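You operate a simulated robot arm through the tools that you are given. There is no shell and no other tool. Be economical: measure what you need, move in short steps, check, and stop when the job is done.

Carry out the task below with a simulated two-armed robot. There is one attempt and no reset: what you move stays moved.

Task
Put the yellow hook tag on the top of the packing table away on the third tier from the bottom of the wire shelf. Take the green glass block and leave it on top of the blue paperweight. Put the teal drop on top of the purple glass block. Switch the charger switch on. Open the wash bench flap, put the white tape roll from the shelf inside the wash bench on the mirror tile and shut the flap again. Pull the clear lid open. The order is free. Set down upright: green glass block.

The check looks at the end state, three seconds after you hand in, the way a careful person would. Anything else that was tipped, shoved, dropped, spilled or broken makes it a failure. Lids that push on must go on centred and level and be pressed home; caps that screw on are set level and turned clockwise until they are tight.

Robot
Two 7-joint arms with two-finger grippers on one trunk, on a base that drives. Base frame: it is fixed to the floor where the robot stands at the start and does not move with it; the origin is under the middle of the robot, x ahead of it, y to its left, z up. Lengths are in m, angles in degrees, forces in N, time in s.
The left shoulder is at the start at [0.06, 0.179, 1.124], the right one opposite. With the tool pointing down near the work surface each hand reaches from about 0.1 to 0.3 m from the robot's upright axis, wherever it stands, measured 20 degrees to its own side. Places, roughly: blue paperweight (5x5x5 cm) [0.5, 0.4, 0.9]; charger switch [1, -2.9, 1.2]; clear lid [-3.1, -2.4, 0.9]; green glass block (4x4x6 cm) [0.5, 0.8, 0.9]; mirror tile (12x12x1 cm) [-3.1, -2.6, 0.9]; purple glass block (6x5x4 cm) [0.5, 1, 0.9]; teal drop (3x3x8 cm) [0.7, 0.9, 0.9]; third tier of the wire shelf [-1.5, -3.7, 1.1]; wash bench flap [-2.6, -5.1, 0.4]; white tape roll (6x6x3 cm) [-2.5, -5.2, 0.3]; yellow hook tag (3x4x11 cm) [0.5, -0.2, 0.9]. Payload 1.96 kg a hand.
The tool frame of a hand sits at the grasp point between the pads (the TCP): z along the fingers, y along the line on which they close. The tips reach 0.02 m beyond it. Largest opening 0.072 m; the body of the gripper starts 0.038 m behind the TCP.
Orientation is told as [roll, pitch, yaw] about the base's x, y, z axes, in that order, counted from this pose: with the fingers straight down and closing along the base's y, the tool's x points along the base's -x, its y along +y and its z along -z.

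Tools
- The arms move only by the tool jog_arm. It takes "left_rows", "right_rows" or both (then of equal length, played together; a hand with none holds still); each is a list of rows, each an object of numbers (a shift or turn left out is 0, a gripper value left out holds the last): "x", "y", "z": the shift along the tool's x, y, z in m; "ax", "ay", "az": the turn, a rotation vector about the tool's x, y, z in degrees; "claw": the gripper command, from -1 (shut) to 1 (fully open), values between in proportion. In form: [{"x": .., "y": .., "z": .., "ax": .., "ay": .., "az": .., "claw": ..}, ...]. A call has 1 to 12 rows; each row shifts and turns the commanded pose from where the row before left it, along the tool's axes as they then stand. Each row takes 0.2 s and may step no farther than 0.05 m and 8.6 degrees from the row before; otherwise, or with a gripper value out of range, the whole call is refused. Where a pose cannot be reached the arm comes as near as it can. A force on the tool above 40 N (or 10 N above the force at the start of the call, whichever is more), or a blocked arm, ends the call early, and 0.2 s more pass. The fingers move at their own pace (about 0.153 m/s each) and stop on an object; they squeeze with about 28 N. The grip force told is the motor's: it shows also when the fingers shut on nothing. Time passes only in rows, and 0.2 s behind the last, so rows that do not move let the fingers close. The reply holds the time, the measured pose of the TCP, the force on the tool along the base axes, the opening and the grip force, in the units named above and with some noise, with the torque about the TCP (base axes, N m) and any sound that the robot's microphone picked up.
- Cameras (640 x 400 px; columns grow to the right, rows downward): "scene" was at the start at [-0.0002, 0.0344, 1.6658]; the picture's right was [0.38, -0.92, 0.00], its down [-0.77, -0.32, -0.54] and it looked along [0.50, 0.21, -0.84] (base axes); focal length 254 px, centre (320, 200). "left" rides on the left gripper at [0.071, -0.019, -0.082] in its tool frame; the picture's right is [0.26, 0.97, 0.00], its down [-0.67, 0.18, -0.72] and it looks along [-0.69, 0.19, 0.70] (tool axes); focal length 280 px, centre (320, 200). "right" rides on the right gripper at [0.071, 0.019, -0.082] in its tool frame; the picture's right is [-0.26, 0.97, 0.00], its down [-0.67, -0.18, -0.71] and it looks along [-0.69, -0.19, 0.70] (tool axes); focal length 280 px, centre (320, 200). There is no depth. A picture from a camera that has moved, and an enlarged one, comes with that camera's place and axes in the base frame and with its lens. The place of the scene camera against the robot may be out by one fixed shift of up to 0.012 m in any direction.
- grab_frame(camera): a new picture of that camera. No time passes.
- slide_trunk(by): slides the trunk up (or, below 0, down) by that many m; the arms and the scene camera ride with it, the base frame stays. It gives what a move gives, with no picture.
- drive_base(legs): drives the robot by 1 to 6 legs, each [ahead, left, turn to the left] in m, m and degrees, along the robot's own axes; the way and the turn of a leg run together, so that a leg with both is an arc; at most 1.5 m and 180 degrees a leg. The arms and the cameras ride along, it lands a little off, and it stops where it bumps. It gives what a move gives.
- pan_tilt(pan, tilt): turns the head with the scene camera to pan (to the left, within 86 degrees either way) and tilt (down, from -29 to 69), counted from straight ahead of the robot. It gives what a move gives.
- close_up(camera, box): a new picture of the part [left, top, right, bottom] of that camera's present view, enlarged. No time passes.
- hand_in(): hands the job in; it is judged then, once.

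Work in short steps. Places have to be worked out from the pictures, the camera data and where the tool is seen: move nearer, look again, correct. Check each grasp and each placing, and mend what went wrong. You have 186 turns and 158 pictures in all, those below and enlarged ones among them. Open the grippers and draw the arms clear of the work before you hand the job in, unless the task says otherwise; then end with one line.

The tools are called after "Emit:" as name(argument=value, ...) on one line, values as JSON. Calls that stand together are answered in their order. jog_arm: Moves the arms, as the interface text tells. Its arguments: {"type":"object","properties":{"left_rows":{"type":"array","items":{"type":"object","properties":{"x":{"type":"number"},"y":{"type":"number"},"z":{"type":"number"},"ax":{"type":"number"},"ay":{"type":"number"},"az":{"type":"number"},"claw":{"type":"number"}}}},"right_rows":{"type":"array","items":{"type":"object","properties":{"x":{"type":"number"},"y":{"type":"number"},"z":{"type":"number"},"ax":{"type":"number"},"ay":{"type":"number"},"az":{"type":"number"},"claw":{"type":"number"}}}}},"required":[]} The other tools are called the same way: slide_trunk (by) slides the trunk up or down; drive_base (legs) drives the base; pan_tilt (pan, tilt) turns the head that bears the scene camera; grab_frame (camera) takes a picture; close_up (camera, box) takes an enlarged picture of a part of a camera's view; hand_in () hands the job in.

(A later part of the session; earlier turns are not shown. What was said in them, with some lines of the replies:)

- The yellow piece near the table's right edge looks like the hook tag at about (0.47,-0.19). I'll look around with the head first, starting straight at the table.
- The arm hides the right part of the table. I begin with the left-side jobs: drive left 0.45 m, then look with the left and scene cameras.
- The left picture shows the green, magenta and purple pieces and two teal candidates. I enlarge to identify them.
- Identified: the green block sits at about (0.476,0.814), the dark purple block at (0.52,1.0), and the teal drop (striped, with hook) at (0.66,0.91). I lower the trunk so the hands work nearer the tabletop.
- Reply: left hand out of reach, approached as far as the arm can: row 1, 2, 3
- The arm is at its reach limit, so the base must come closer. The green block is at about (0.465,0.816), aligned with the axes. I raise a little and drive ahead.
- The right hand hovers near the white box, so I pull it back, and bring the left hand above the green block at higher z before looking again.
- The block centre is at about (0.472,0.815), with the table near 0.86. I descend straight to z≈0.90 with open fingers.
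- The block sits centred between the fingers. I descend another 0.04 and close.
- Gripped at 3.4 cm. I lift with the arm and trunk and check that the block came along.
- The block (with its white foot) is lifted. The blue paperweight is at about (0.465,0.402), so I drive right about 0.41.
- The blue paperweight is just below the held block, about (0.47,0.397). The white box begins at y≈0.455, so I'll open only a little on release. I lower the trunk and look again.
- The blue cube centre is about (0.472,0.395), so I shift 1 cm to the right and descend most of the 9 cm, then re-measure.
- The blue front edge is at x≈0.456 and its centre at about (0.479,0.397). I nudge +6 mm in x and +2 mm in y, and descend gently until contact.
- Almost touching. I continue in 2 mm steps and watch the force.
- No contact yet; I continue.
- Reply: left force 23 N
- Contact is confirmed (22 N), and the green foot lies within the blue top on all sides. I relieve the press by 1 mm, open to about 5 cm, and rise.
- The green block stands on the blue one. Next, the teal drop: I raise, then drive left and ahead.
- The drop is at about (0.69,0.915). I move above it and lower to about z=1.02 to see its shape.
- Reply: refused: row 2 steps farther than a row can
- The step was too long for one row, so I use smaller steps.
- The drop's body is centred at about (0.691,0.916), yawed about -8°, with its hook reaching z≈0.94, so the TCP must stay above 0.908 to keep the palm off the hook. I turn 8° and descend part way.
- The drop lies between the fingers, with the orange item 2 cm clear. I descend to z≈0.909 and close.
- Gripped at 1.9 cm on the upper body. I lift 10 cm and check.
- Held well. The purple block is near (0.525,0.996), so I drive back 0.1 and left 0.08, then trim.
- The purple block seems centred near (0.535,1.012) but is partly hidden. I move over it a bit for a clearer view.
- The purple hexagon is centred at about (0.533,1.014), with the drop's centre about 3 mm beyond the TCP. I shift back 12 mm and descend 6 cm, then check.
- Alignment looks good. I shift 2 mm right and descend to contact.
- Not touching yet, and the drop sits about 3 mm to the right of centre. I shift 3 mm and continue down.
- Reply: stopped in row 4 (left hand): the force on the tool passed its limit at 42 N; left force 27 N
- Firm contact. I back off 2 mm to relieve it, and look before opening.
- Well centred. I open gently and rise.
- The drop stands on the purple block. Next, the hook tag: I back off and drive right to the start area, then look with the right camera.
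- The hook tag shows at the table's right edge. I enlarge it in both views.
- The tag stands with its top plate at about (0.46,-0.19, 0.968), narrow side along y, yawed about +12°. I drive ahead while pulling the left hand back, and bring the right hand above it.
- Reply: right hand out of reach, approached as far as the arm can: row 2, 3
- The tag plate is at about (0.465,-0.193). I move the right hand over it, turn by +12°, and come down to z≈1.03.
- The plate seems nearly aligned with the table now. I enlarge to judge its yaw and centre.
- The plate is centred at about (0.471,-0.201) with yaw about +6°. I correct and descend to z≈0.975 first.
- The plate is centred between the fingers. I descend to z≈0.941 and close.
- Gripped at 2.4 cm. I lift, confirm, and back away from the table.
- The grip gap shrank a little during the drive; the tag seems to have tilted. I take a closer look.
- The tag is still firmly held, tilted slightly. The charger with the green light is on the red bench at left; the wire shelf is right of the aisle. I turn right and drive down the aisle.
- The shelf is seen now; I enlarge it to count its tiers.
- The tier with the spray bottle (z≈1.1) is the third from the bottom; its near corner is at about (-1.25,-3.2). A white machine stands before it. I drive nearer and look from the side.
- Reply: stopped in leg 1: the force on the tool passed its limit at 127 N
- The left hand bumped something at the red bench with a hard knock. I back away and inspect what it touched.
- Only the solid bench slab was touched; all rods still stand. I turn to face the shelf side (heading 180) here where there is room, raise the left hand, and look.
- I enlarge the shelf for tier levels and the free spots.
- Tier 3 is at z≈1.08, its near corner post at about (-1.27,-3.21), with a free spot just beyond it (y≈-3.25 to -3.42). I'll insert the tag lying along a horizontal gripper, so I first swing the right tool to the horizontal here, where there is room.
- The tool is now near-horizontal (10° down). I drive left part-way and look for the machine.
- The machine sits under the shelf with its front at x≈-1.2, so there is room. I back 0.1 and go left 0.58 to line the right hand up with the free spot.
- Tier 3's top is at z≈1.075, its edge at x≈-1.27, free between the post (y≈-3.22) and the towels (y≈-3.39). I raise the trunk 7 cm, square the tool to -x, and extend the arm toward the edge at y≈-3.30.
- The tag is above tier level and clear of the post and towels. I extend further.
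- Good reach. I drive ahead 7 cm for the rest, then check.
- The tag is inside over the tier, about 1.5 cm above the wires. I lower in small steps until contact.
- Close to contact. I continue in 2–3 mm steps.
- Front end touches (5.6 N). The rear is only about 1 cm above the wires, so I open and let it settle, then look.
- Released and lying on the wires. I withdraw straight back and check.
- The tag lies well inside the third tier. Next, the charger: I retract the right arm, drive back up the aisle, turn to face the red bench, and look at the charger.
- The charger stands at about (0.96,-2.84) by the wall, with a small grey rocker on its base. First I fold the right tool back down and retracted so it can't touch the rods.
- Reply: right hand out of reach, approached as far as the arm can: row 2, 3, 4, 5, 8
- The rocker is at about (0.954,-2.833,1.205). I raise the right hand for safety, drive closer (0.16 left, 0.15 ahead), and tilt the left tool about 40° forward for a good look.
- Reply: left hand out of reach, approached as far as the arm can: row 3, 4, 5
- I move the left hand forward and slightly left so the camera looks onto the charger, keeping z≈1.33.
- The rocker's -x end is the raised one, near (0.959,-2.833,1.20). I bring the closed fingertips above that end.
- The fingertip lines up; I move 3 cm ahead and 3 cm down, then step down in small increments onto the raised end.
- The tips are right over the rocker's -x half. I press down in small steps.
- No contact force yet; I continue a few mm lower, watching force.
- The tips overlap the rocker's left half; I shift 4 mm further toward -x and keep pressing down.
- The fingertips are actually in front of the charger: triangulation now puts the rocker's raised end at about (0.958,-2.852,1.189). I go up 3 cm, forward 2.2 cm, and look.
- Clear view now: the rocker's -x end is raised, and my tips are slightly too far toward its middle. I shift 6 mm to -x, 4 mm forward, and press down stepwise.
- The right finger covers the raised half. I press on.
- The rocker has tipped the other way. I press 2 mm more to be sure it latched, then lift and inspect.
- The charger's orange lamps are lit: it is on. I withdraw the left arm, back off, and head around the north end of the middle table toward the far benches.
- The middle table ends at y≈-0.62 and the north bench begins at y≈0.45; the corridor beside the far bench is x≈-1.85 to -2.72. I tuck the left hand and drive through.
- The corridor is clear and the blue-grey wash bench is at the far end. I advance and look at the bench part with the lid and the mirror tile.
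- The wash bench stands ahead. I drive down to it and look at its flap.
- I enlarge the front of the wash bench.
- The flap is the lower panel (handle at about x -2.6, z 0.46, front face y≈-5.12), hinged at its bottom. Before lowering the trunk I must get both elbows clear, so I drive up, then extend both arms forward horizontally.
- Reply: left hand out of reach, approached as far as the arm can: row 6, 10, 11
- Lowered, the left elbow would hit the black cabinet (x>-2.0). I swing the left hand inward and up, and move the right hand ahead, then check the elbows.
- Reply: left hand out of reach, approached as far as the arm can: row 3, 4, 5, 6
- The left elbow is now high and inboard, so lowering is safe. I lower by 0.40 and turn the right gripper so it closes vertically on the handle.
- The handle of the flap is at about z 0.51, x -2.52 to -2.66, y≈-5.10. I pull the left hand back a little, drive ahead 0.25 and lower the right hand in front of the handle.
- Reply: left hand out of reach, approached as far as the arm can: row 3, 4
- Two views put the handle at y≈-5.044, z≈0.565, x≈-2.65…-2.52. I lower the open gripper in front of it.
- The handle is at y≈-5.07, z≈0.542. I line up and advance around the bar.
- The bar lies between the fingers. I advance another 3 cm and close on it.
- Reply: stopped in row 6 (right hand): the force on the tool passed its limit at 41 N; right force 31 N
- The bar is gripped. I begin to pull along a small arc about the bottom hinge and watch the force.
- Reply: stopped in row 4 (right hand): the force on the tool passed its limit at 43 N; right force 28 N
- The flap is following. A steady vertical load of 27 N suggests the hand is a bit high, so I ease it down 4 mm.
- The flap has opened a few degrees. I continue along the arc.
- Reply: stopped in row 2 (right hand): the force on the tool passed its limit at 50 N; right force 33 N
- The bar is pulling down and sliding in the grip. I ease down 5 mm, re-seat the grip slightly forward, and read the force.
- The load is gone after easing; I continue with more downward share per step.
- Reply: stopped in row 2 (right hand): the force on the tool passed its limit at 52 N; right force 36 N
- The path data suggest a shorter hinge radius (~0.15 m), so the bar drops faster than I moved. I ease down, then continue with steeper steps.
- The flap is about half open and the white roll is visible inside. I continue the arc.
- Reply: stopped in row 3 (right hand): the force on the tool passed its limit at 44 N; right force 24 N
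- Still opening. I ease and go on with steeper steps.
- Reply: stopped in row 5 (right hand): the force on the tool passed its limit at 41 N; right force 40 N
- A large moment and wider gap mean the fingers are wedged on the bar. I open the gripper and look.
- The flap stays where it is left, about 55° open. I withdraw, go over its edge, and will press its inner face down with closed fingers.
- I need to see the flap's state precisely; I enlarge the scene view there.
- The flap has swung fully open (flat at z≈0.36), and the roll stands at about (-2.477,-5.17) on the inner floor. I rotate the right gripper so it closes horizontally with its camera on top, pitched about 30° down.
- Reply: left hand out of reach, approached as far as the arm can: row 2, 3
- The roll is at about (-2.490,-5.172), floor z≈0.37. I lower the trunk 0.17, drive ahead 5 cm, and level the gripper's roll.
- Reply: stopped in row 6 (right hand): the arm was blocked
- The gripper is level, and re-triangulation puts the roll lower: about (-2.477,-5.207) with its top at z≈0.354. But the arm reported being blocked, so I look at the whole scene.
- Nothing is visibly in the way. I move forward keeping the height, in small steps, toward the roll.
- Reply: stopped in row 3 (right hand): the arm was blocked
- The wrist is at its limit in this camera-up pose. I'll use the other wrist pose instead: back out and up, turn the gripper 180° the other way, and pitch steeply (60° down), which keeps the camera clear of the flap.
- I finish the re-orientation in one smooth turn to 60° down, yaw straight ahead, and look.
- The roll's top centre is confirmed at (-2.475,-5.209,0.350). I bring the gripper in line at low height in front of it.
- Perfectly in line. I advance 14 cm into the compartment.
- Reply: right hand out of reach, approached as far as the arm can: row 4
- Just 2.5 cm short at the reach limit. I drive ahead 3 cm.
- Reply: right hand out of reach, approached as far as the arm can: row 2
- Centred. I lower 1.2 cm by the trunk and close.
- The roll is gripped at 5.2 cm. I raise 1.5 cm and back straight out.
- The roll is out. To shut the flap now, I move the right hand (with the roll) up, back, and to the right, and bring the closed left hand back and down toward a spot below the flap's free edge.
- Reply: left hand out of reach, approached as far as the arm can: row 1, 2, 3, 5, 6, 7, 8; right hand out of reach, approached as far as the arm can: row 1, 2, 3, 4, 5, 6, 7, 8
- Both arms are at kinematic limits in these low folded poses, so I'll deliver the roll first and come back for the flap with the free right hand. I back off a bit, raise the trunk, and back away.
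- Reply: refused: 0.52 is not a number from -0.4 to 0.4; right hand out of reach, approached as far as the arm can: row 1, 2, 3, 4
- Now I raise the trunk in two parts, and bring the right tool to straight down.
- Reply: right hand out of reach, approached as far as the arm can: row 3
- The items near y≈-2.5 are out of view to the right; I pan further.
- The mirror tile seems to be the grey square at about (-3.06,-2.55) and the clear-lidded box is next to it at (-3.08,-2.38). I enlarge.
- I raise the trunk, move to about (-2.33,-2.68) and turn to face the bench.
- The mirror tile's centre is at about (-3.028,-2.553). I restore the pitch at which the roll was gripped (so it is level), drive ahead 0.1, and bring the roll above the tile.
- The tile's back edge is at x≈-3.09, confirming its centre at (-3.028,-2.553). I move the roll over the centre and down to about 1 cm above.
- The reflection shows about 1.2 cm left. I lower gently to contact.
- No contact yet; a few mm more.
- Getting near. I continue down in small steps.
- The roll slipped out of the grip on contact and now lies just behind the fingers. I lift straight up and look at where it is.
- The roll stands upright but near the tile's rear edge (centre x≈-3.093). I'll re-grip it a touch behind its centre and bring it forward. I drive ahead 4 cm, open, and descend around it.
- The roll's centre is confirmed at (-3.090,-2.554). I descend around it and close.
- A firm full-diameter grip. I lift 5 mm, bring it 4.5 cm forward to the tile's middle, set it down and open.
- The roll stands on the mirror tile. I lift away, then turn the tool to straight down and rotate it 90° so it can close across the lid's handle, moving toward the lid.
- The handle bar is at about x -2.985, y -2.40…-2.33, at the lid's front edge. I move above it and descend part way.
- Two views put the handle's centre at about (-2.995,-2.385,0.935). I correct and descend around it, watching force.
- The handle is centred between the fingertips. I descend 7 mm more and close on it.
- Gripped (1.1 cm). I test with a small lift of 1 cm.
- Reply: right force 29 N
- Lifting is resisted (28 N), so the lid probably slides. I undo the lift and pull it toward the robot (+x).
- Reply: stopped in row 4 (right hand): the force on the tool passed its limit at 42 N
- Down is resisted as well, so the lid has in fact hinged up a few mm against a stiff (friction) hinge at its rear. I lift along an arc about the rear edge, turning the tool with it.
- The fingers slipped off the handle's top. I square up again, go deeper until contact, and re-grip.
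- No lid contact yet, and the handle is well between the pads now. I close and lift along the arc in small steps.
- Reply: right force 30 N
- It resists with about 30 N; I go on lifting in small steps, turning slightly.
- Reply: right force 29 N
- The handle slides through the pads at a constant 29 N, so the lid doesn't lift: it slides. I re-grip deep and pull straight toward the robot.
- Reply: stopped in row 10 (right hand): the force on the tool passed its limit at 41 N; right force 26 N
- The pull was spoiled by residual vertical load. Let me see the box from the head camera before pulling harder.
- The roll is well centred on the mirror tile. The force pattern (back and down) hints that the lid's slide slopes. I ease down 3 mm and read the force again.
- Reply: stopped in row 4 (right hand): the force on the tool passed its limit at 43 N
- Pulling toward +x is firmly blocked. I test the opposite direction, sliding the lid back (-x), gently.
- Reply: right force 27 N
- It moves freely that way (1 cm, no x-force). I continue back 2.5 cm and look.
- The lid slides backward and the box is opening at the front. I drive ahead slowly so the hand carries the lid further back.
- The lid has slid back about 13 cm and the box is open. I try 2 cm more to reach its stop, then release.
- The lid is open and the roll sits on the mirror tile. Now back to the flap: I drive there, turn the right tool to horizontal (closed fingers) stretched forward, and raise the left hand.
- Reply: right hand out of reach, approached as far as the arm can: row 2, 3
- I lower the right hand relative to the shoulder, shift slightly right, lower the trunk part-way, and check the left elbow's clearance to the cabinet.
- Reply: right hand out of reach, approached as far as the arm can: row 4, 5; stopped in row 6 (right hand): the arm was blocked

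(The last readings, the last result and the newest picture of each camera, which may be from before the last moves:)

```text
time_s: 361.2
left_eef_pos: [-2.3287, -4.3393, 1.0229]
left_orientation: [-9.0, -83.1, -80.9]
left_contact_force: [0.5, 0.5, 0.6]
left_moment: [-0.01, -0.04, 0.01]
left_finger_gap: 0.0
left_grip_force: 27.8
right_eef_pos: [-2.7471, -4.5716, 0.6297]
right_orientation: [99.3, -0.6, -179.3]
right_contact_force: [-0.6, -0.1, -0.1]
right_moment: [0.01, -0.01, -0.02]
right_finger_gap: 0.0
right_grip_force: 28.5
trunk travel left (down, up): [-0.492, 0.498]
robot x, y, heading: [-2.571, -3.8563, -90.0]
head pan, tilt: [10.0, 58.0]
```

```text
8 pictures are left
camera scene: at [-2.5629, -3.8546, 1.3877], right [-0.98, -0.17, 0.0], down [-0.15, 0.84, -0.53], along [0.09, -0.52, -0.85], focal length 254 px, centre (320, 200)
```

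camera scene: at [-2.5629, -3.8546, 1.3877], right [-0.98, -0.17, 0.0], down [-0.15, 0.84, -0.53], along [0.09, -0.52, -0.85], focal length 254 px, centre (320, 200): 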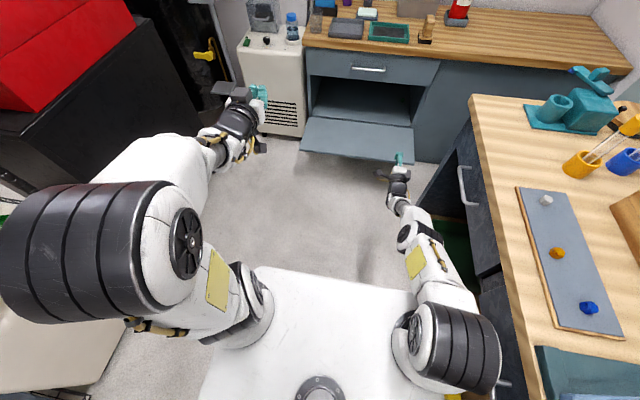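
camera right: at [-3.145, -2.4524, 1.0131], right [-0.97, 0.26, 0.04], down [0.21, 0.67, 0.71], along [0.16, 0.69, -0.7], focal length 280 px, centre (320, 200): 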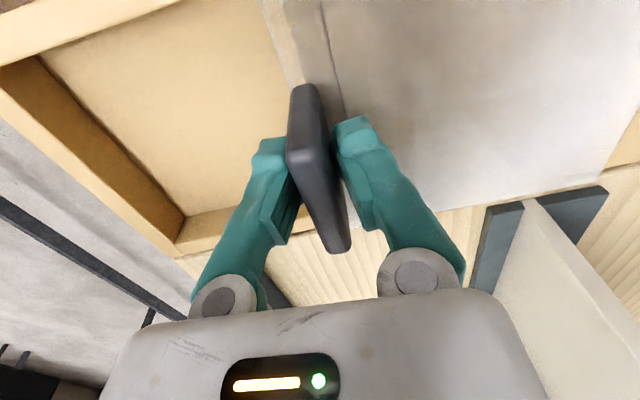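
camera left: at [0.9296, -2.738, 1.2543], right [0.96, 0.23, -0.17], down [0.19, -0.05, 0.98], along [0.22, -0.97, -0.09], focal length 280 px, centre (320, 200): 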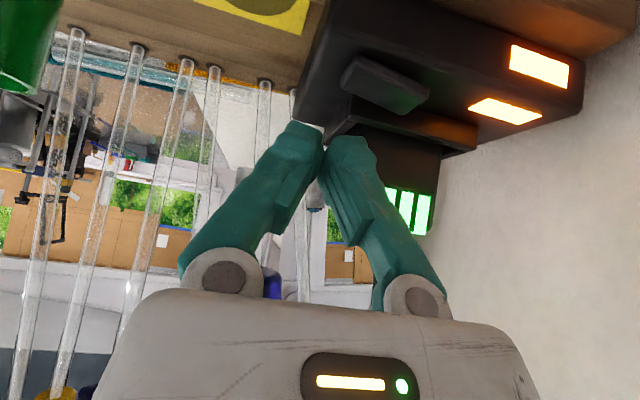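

Clearances: left cabinet face x≈-1.96 (fine); the right elbow is near the bench front, so I shift 6 cm left, lower the trunk so the fingers are below the flap, and check with the right camera.

Emit:
drive_base(legs=[[0, 0.06, 0]])

Emit:
slide_trunk(by=-0.365)

Emit:
drive_base(legs=[[0.17, 0, 0]])

Emit:
grab_frame(camera="right")

```text
time_s: 362.2
left_eef_pos: [-2.2679, -4.3398, 1.0228]
left_orientation: [-9.8, -83.2, -80.3]
left_contact_force: [-0.1, -0.7, -0.3]
left_moment: [-0.02, -0.04, -0.06]
left_finger_gap: 0.0001
left_grip_force: 28.1
right_eef_pos: [-2.687, -4.5713, 0.6303]
right_orientation: [99.3, -0.7, -179.5]
right_contact_force: [-0.7, 0.4, 0.0]
right_moment: [0.01, 0.01, -0.01]
right_finger_gap: 0.0
right_grip_force: 28.0
trunk travel left (down, up): [-0.492, 0.498]
robot x, y, heading: [-2.5085, -3.8558, -89.9]
head pan, tilt: [10.0, 58.0]
```

```text
time_s: 365.7
left_eef_pos: [-2.2688, -4.3393, 0.6581]
left_orientation: [-9.0, -83.1, -80.9]
left_contact_force: [0.4, 0.4, -0.7]
left_moment: [0.0, 0.0, -0.01]
left_finger_gap: 0.0001
left_grip_force: 28.1
right_eef_pos: [-2.6873, -4.5713, 0.2658]
right_orientation: [99.3, -0.5, -179.5]
right_contact_force: [0.2, 0.2, 0.6]
right_moment: [0.03, 0.0, 0.01]
right_finger_gap: 0.0002
right_grip_force: 27.4
trunk travel left (down, up): [-0.127, 0.863]
robot x, y, heading: [-2.509, -3.8534, -89.8]
head pan, tilt: [10.0, 58.0]
```

```text
time_s: 367.2
left_eef_pos: [-2.2676, -4.5061, 0.6598]
left_orientation: [-9.0, -83.2, -80.8]
left_contact_force: [0.4, 0.6, 0.0]
left_moment: [-0.04, -0.02, -0.01]
left_finger_gap: 0.0001
left_grip_force: 28.5
right_eef_pos: [-2.6861, -4.7393, 0.2654]
right_orientation: [99.3, -0.6, -179.3]
right_contact_force: [0.6, 0.4, 0.3]
right_moment: [0.01, 0.0, 0.01]
right_finger_gap: 0.0
right_grip_force: 27.8
trunk travel left (down, up): [-0.127, 0.863]
robot x, y, heading: [-2.5129, -4.0212, -89.8]
head pan, tilt: [10.0, 58.0]
```

```text
7 pictures are left
camera right: at [-2.615, -4.6536, 0.2684], right [-0.25, 0.15, 0.95], down [-0.68, 0.67, -0.29], along [-0.68, -0.73, -0.06], focal length 280 px, centre (320, 200)
```

right: 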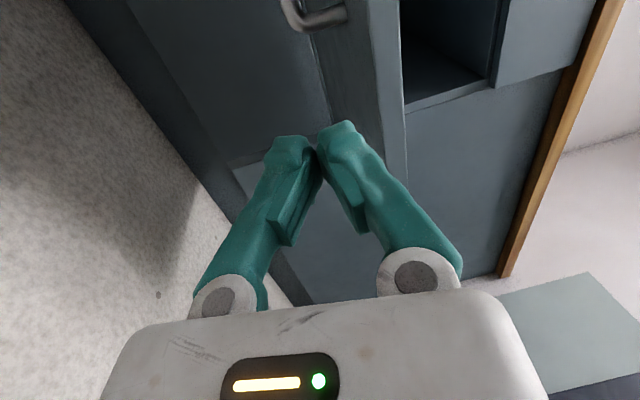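

The fingers are just below the flap's lower edge (z≈0.304) and the handle ends at x≈-2.66. I drive in under it, 3.5 cm further right to clear the handle, and raise the trunk to lift the flap.

Emit:
drive_base(legs=[[0.0, -0.04, 0], [0.13, 0, 0]])

Emit:
slide_trunk(by=0.1)

```text
time_s: 369.0
left_eef_pos: [-2.3078, -4.6397, 0.659]
left_orientation: [-9.0, -83.2, -80.6]
left_contact_force: [-0.1, 0.2, -1.3]
left_moment: [0.0, 0.0, 0.01]
left_finger_gap: 0.0
left_grip_force: 28.0
right_eef_pos: [-2.7257, -4.8713, 0.266]
right_orientation: [99.4, -0.6, -179.3]
right_contact_force: [0.5, 0.7, 0.7]
right_moment: [-0.01, -0.01, 0.0]
right_finger_gap: 0.0
right_grip_force: 28.3
trunk travel left (down, up): [-0.127, 0.863]
robot x, y, heading: [-2.5495, -4.1532, -89.8]
head pan, tilt: [10.0, 58.0]
```

```text
time_s: 370.3
left_eef_pos: [-2.3072, -4.6399, 0.7576]
left_orientation: [-9.1, -83.2, -80.8]
left_contact_force: [-1.0, 0.2, -0.2]
left_moment: [0.04, 0.01, 0.0]
left_finger_gap: 0.0
left_grip_force: 28.0
right_eef_pos: [-2.7253, -4.8727, 0.3647]
right_orientation: [99.3, -0.6, -179.3]
right_contact_force: [0.4, 0.2, -4.4]
right_moment: [0.07, 0.0, 0.04]
right_finger_gap: 0.0
right_grip_force: 28.3
trunk travel left (down, up): [-0.227, 0.763]
robot x, y, heading: [-2.5488, -4.1539, -89.9]
head pan, tilt: [10.0, 58.0]
```

The flap is lifting (4 N). I continue, alternating up and forward along the arc.

Emit:
slide_trunk(by=0.09)

Emit:
drive_base(legs=[[0.08, 0, 0]])

Emit:
slide_trunk(by=0.06)

Emit:
grab_frame(camera="right")

```text
time_s: 371.5
left_eef_pos: [-2.3085, -4.6395, 0.8493]
left_orientation: [-9.1, -83.2, -80.8]
left_contact_force: [0.9, -0.2, 0.2]
left_moment: [0.01, 0.0, 0.0]
left_finger_gap: 0.0
left_grip_force: 28.1
right_eef_pos: [-2.7253, -4.8724, 0.4563]
right_orientation: [99.4, -0.7, -179.3]
right_contact_force: [0.4, 2.4, -2.0]
right_moment: [0.0, 0.01, -0.01]
right_finger_gap: 0.0
right_grip_force: 28.2
trunk travel left (down, up): [-0.317, 0.673]
robot x, y, heading: [-2.5516, -4.156, -90.0]
head pan, tilt: [10.0, 58.0]
```

```text
time_s: 372.6
left_eef_pos: [-2.3084, -4.7181, 0.8476]
left_orientation: [-9.0, -83.2, -80.8]
left_contact_force: [0.3, -0.4, 0.1]
left_moment: [0.0, -0.06, 0.0]
left_finger_gap: 0.0
left_grip_force: 28.2
right_eef_pos: [-2.7249, -4.9507, 0.4548]
right_orientation: [99.3, -0.6, -179.3]
right_contact_force: [0.7, 3.2, -2.5]
right_moment: [0.0, 0.01, -0.05]
right_finger_gap: 0.0
right_grip_force: 27.9
trunk travel left (down, up): [-0.317, 0.673]
robot x, y, heading: [-2.5485, -4.232, -89.8]
head pan, tilt: [10.0, 58.0]
```

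```text
time_s: 373.6
left_eef_pos: [-2.3069, -4.7178, 0.9088]
left_orientation: [-9.1, -83.3, -80.7]
left_contact_force: [0.0, 0.1, -0.7]
left_moment: [-0.02, 0.03, 0.0]
left_finger_gap: 0.0
left_grip_force: 27.4
right_eef_pos: [-2.7247, -4.9514, 0.5161]
right_orientation: [99.5, -0.6, -179.3]
right_contact_force: [0.3, 2.9, -0.2]
right_moment: [-0.02, 0.02, -0.01]
right_finger_gap: 0.0001
right_grip_force: 27.9
trunk travel left (down, up): [-0.377, 0.613]
robot x, y, heading: [-2.5498, -4.2303, -90.1]
head pan, tilt: [10.0, 58.0]
```

```text
6 pictures are left
camera right: at [-2.6543, -4.866, 0.5195], right [-0.25, 0.16, 0.95], down [-0.69, 0.67, -0.29], along [-0.68, -0.73, -0.06], focal length 280 px, centre (320, 200)
```

right: 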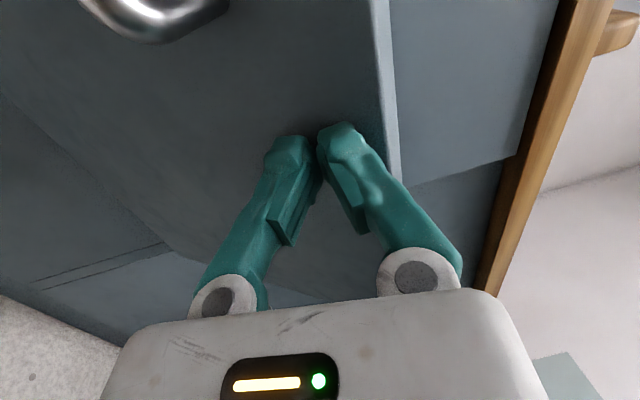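

The fingers push the face near the top. I drive forward to close it.

Emit:
drive_base(legs=[[0.08, 0, 0]])

Emit:
drive_base(legs=[[0.04, 0, 0]])

Emit:
grab_frame(camera="right")

```text
time_s: 374.5
left_eef_pos: [-2.3066, -4.7512, 0.9091]
left_orientation: [-9.3, -83.3, -80.3]
left_contact_force: [0.1, 0.8, 0.1]
left_moment: [-0.01, -0.02, 0.0]
left_finger_gap: 0.0
left_grip_force: 27.6
right_eef_pos: [-2.7249, -4.9845, 0.5166]
right_orientation: [99.4, -0.7, -179.3]
right_contact_force: [0.1, 0.5, -2.7]
right_moment: [-0.19, -0.03, 0.0]
right_finger_gap: 0.0
right_grip_force: 28.4
trunk travel left (down, up): [-0.377, 0.613]
robot x, y, heading: [-2.5494, -4.2646, -89.9]
head pan, tilt: [10.0, 58.0]
stopped in leg 1: the force on the tool passed its limit at 42 N (the readings are from after the stop); the commanded pose is now the measured one
```

```text
time_s: 375.4
left_eef_pos: [-2.3064, -4.7913, 0.9069]
left_orientation: [-9.0, -83.2, -80.7]
left_contact_force: [0.4, 0.4, -1.3]
left_moment: [-0.01, -0.01, -0.03]
left_finger_gap: 0.0
left_grip_force: 27.9
right_eef_pos: [-2.7251, -5.0247, 0.5169]
right_orientation: [99.5, -0.6, -179.3]
right_contact_force: [0.3, -0.6, -0.3]
right_moment: [-0.04, -0.05, -0.04]
right_finger_gap: 0.0002
right_grip_force: 28.1
trunk travel left (down, up): [-0.377, 0.613]
robot x, y, heading: [-2.5462, -4.3064, -90.2]
head pan, tilt: [10.0, 58.0]
```

```text
5 pictures are left
camera right: at [-2.6542, -4.9397, 0.5191], right [-0.25, 0.16, 0.95], down [-0.69, 0.67, -0.29], along [-0.68, -0.73, -0.06], focal length 280 px, centre (320, 200)
```

right: 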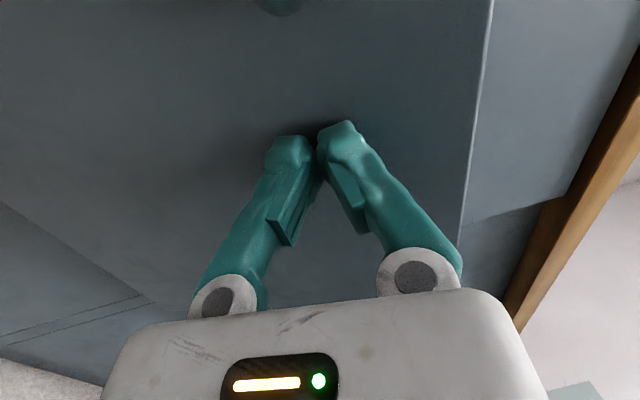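

Nearly shut. I keep pushing forward in small legs until it is firm.

Emit:
drive_base(legs=[[0.04, 0, 0]])

Emit:
drive_base(legs=[[0.03, 0, 0]])

Emit:
grab_frame(camera="right")

```text
time_s: 376.2
left_eef_pos: [-2.3072, -4.8338, 0.908]
left_orientation: [-9.2, -83.2, -80.7]
left_contact_force: [-0.9, -0.1, -0.6]
left_moment: [-0.04, 0.02, 0.02]
left_finger_gap: 0.0
left_grip_force: 28.0
right_eef_pos: [-2.7259, -5.0645, 0.5147]
right_orientation: [99.5, -0.6, -179.5]
right_contact_force: [0.0, 0.0, 1.0]
right_moment: [-0.01, -0.01, 0.0]
right_finger_gap: 0.0
right_grip_force: 28.6
trunk travel left (down, up): [-0.377, 0.613]
robot x, y, heading: [-2.5461, -4.3479, -90.1]
head pan, tilt: [10.0, 58.0]
```

```text
time_s: 377.2
left_eef_pos: [-2.3078, -4.8607, 0.9082]
left_orientation: [-9.8, -83.4, -80.1]
left_contact_force: [0.2, 0.0, 0.6]
left_moment: [-0.02, 0.01, 0.02]
left_finger_gap: 0.0001
left_grip_force: 27.6
right_eef_pos: [-2.7257, -5.092, 0.5168]
right_orientation: [99.8, -0.6, -179.4]
right_contact_force: [0.7, 3.9, -1.4]
right_moment: [0.07, -0.02, -0.03]
right_finger_gap: 0.0
right_grip_force: 27.5
trunk travel left (down, up): [-0.377, 0.613]
robot x, y, heading: [-2.5498, -4.3729, -90.0]
head pan, tilt: [10.0, 58.0]
stopped in leg 1: the force on the tool passed its limit at 131 N (the readings are from after the stop); the commanded pose is now the measured one
```

```text
4 pictures are left
camera right: at [-2.6545, -5.006, 0.5187], right [-0.25, 0.16, 0.95], down [-0.69, 0.67, -0.3], along [-0.68, -0.73, -0.06], focal length 280 px, centre (320, 200)
```

right: 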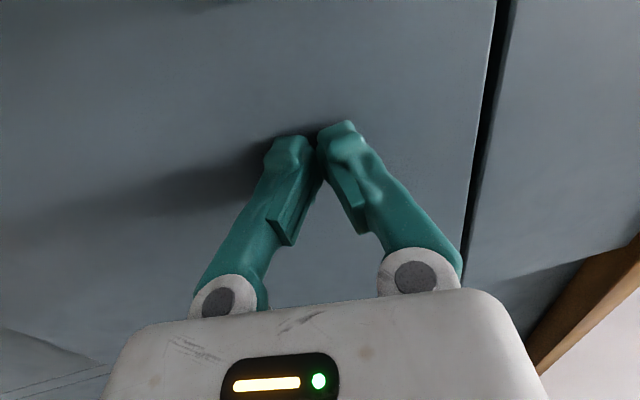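

The flap is shut firmly. I back off, open both grippers, and take a final look at the wash bench.

Emit:
drive_base(legs=[[-0.35, 0, 0]])

Emit:
jog_arm(left_rows=[{"claw": 1}, {}, {}], right_rows=[{"claw": 1}, {}, {}])

Emit:
grab_frame(camera="scene")

```text
time_s: 379.5
left_eef_pos: [-2.3092, -4.5073, 0.9099]
left_orientation: [-9.6, -83.3, -80.5]
left_contact_force: [0.2, -0.5, 0.2]
left_moment: [-0.01, -0.03, 0.03]
left_finger_gap: 0.0
left_grip_force: 27.9
right_eef_pos: [-2.7279, -4.7363, 0.5164]
right_orientation: [99.9, -0.6, -179.8]
right_contact_force: [-0.2, -0.3, -0.3]
right_moment: [0.0, 0.0, 0.03]
right_finger_gap: 0.0
right_grip_force: 27.8
trunk travel left (down, up): [-0.377, 0.613]
robot x, y, heading: [-2.5467, -4.0236, -90.4]
head pan, tilt: [10.0, 58.0]
```

```text
time_s: 380.3
left_eef_pos: [-2.3094, -4.5088, 0.9077]
left_orientation: [-9.7, -83.2, -80.7]
left_contact_force: [0.4, 0.2, -0.3]
left_moment: [0.01, -0.03, -0.01]
left_finger_gap: 0.0718
left_grip_force: 0.2
right_eef_pos: [-2.7291, -4.7368, 0.5165]
right_orientation: [99.9, -0.6, -179.7]
right_contact_force: [0.0, 0.7, -0.5]
right_moment: [0.04, -0.01, -0.01]
right_finger_gap: 0.0719
right_grip_force: 0.2
trunk travel left (down, up): [-0.377, 0.613]
robot x, y, heading: [-2.5469, -4.0197, -89.9]
head pan, tilt: [10.0, 58.0]
```

```text
3 pictures are left
camera scene: at [-2.5414, -4.0217, 1.2726], right [-0.99, -0.17, 0.0], down [-0.14, 0.84, -0.53], along [0.09, -0.52, -0.85], focal length 254 px, centre (320, 200)
```

scene: 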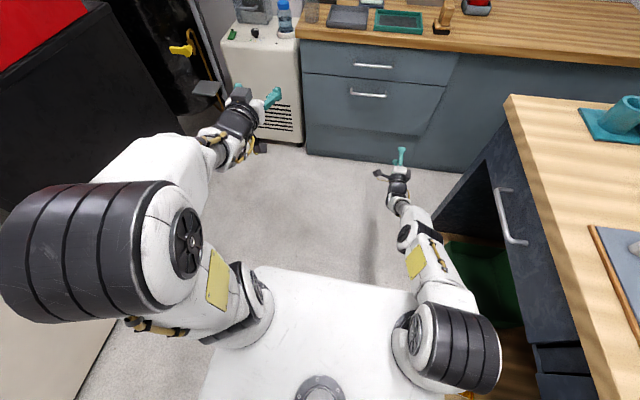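

I enlarge the flap to verify it is flush.

Emit:
close_up(camera="scene", box=[290, 30, 480, 180])

```text
2.67 times, centred on (385, 105) of scene
camera zoom: at [-2.5414, -4.0217, 1.2726], right [-0.99, -0.17, 0.0], down [-0.14, 0.84, -0.53], along [0.09, -0.52, -0.85], focal length 676 px, centre (147, 453)
```

zoom: 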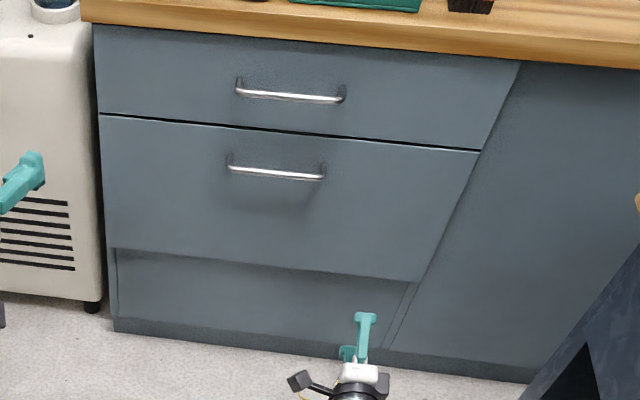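

The flap is flush and shut. I raise the trunk and draw back clear of everything.

Emit:
drive_base(legs=[[-0.3, 0, 0]])

Emit:
slide_trunk(by=0.4)

Emit:
hand_in()

```text
time_s: 382.3
left_eef_pos: [-2.3076, -4.2105, 0.9092]
left_orientation: [-9.7, -83.3, -80.4]
left_contact_force: [0.3, 0.6, 0.5]
left_moment: [-0.01, 0.0, 0.0]
left_finger_gap: 0.0719
left_grip_force: 0.1
right_eef_pos: [-2.7251, -4.4399, 0.5173]
right_orientation: [100.0, -0.5, -179.6]
right_contact_force: [-0.4, 0.5, 0.7]
right_moment: [-0.02, 0.0, 0.01]
right_finger_gap: 0.072
right_grip_force: 0.0
trunk travel left (down, up): [-0.377, 0.613]
robot x, y, heading: [-2.5457, -3.7245, -90.2]
head pan, tilt: [10.0, 58.0]
```

```text
time_s: 386.1
left_eef_pos: [-2.3064, -4.2114, 1.3085]
left_orientation: [-9.6, -83.3, -80.4]
left_contact_force: [-0.4, -0.5, 0.4]
left_moment: [-0.02, 0.0, 0.03]
left_finger_gap: 0.0718
left_grip_force: 0.0
right_eef_pos: [-2.7257, -4.4403, 0.9171]
right_orientation: [99.8, -0.6, -179.6]
right_contact_force: [0.4, 0.1, 0.0]
right_moment: [0.02, -0.01, 0.0]
right_finger_gap: 0.0721
right_grip_force: 0.0
trunk travel left (down, up): [-0.777, 0.213]
robot x, y, heading: [-2.5435, -3.7283, -90.1]
head pan, tilt: [10.0, 58.0]
```

```text
The job is handed in.
```

I did all six jobs and handed the work in; the tag lies flat on the third tier, I slid the clear lid about 15 cm back without reaching its stop, and the left hand bumped the red bench's wooden rack once without knocking anything over.
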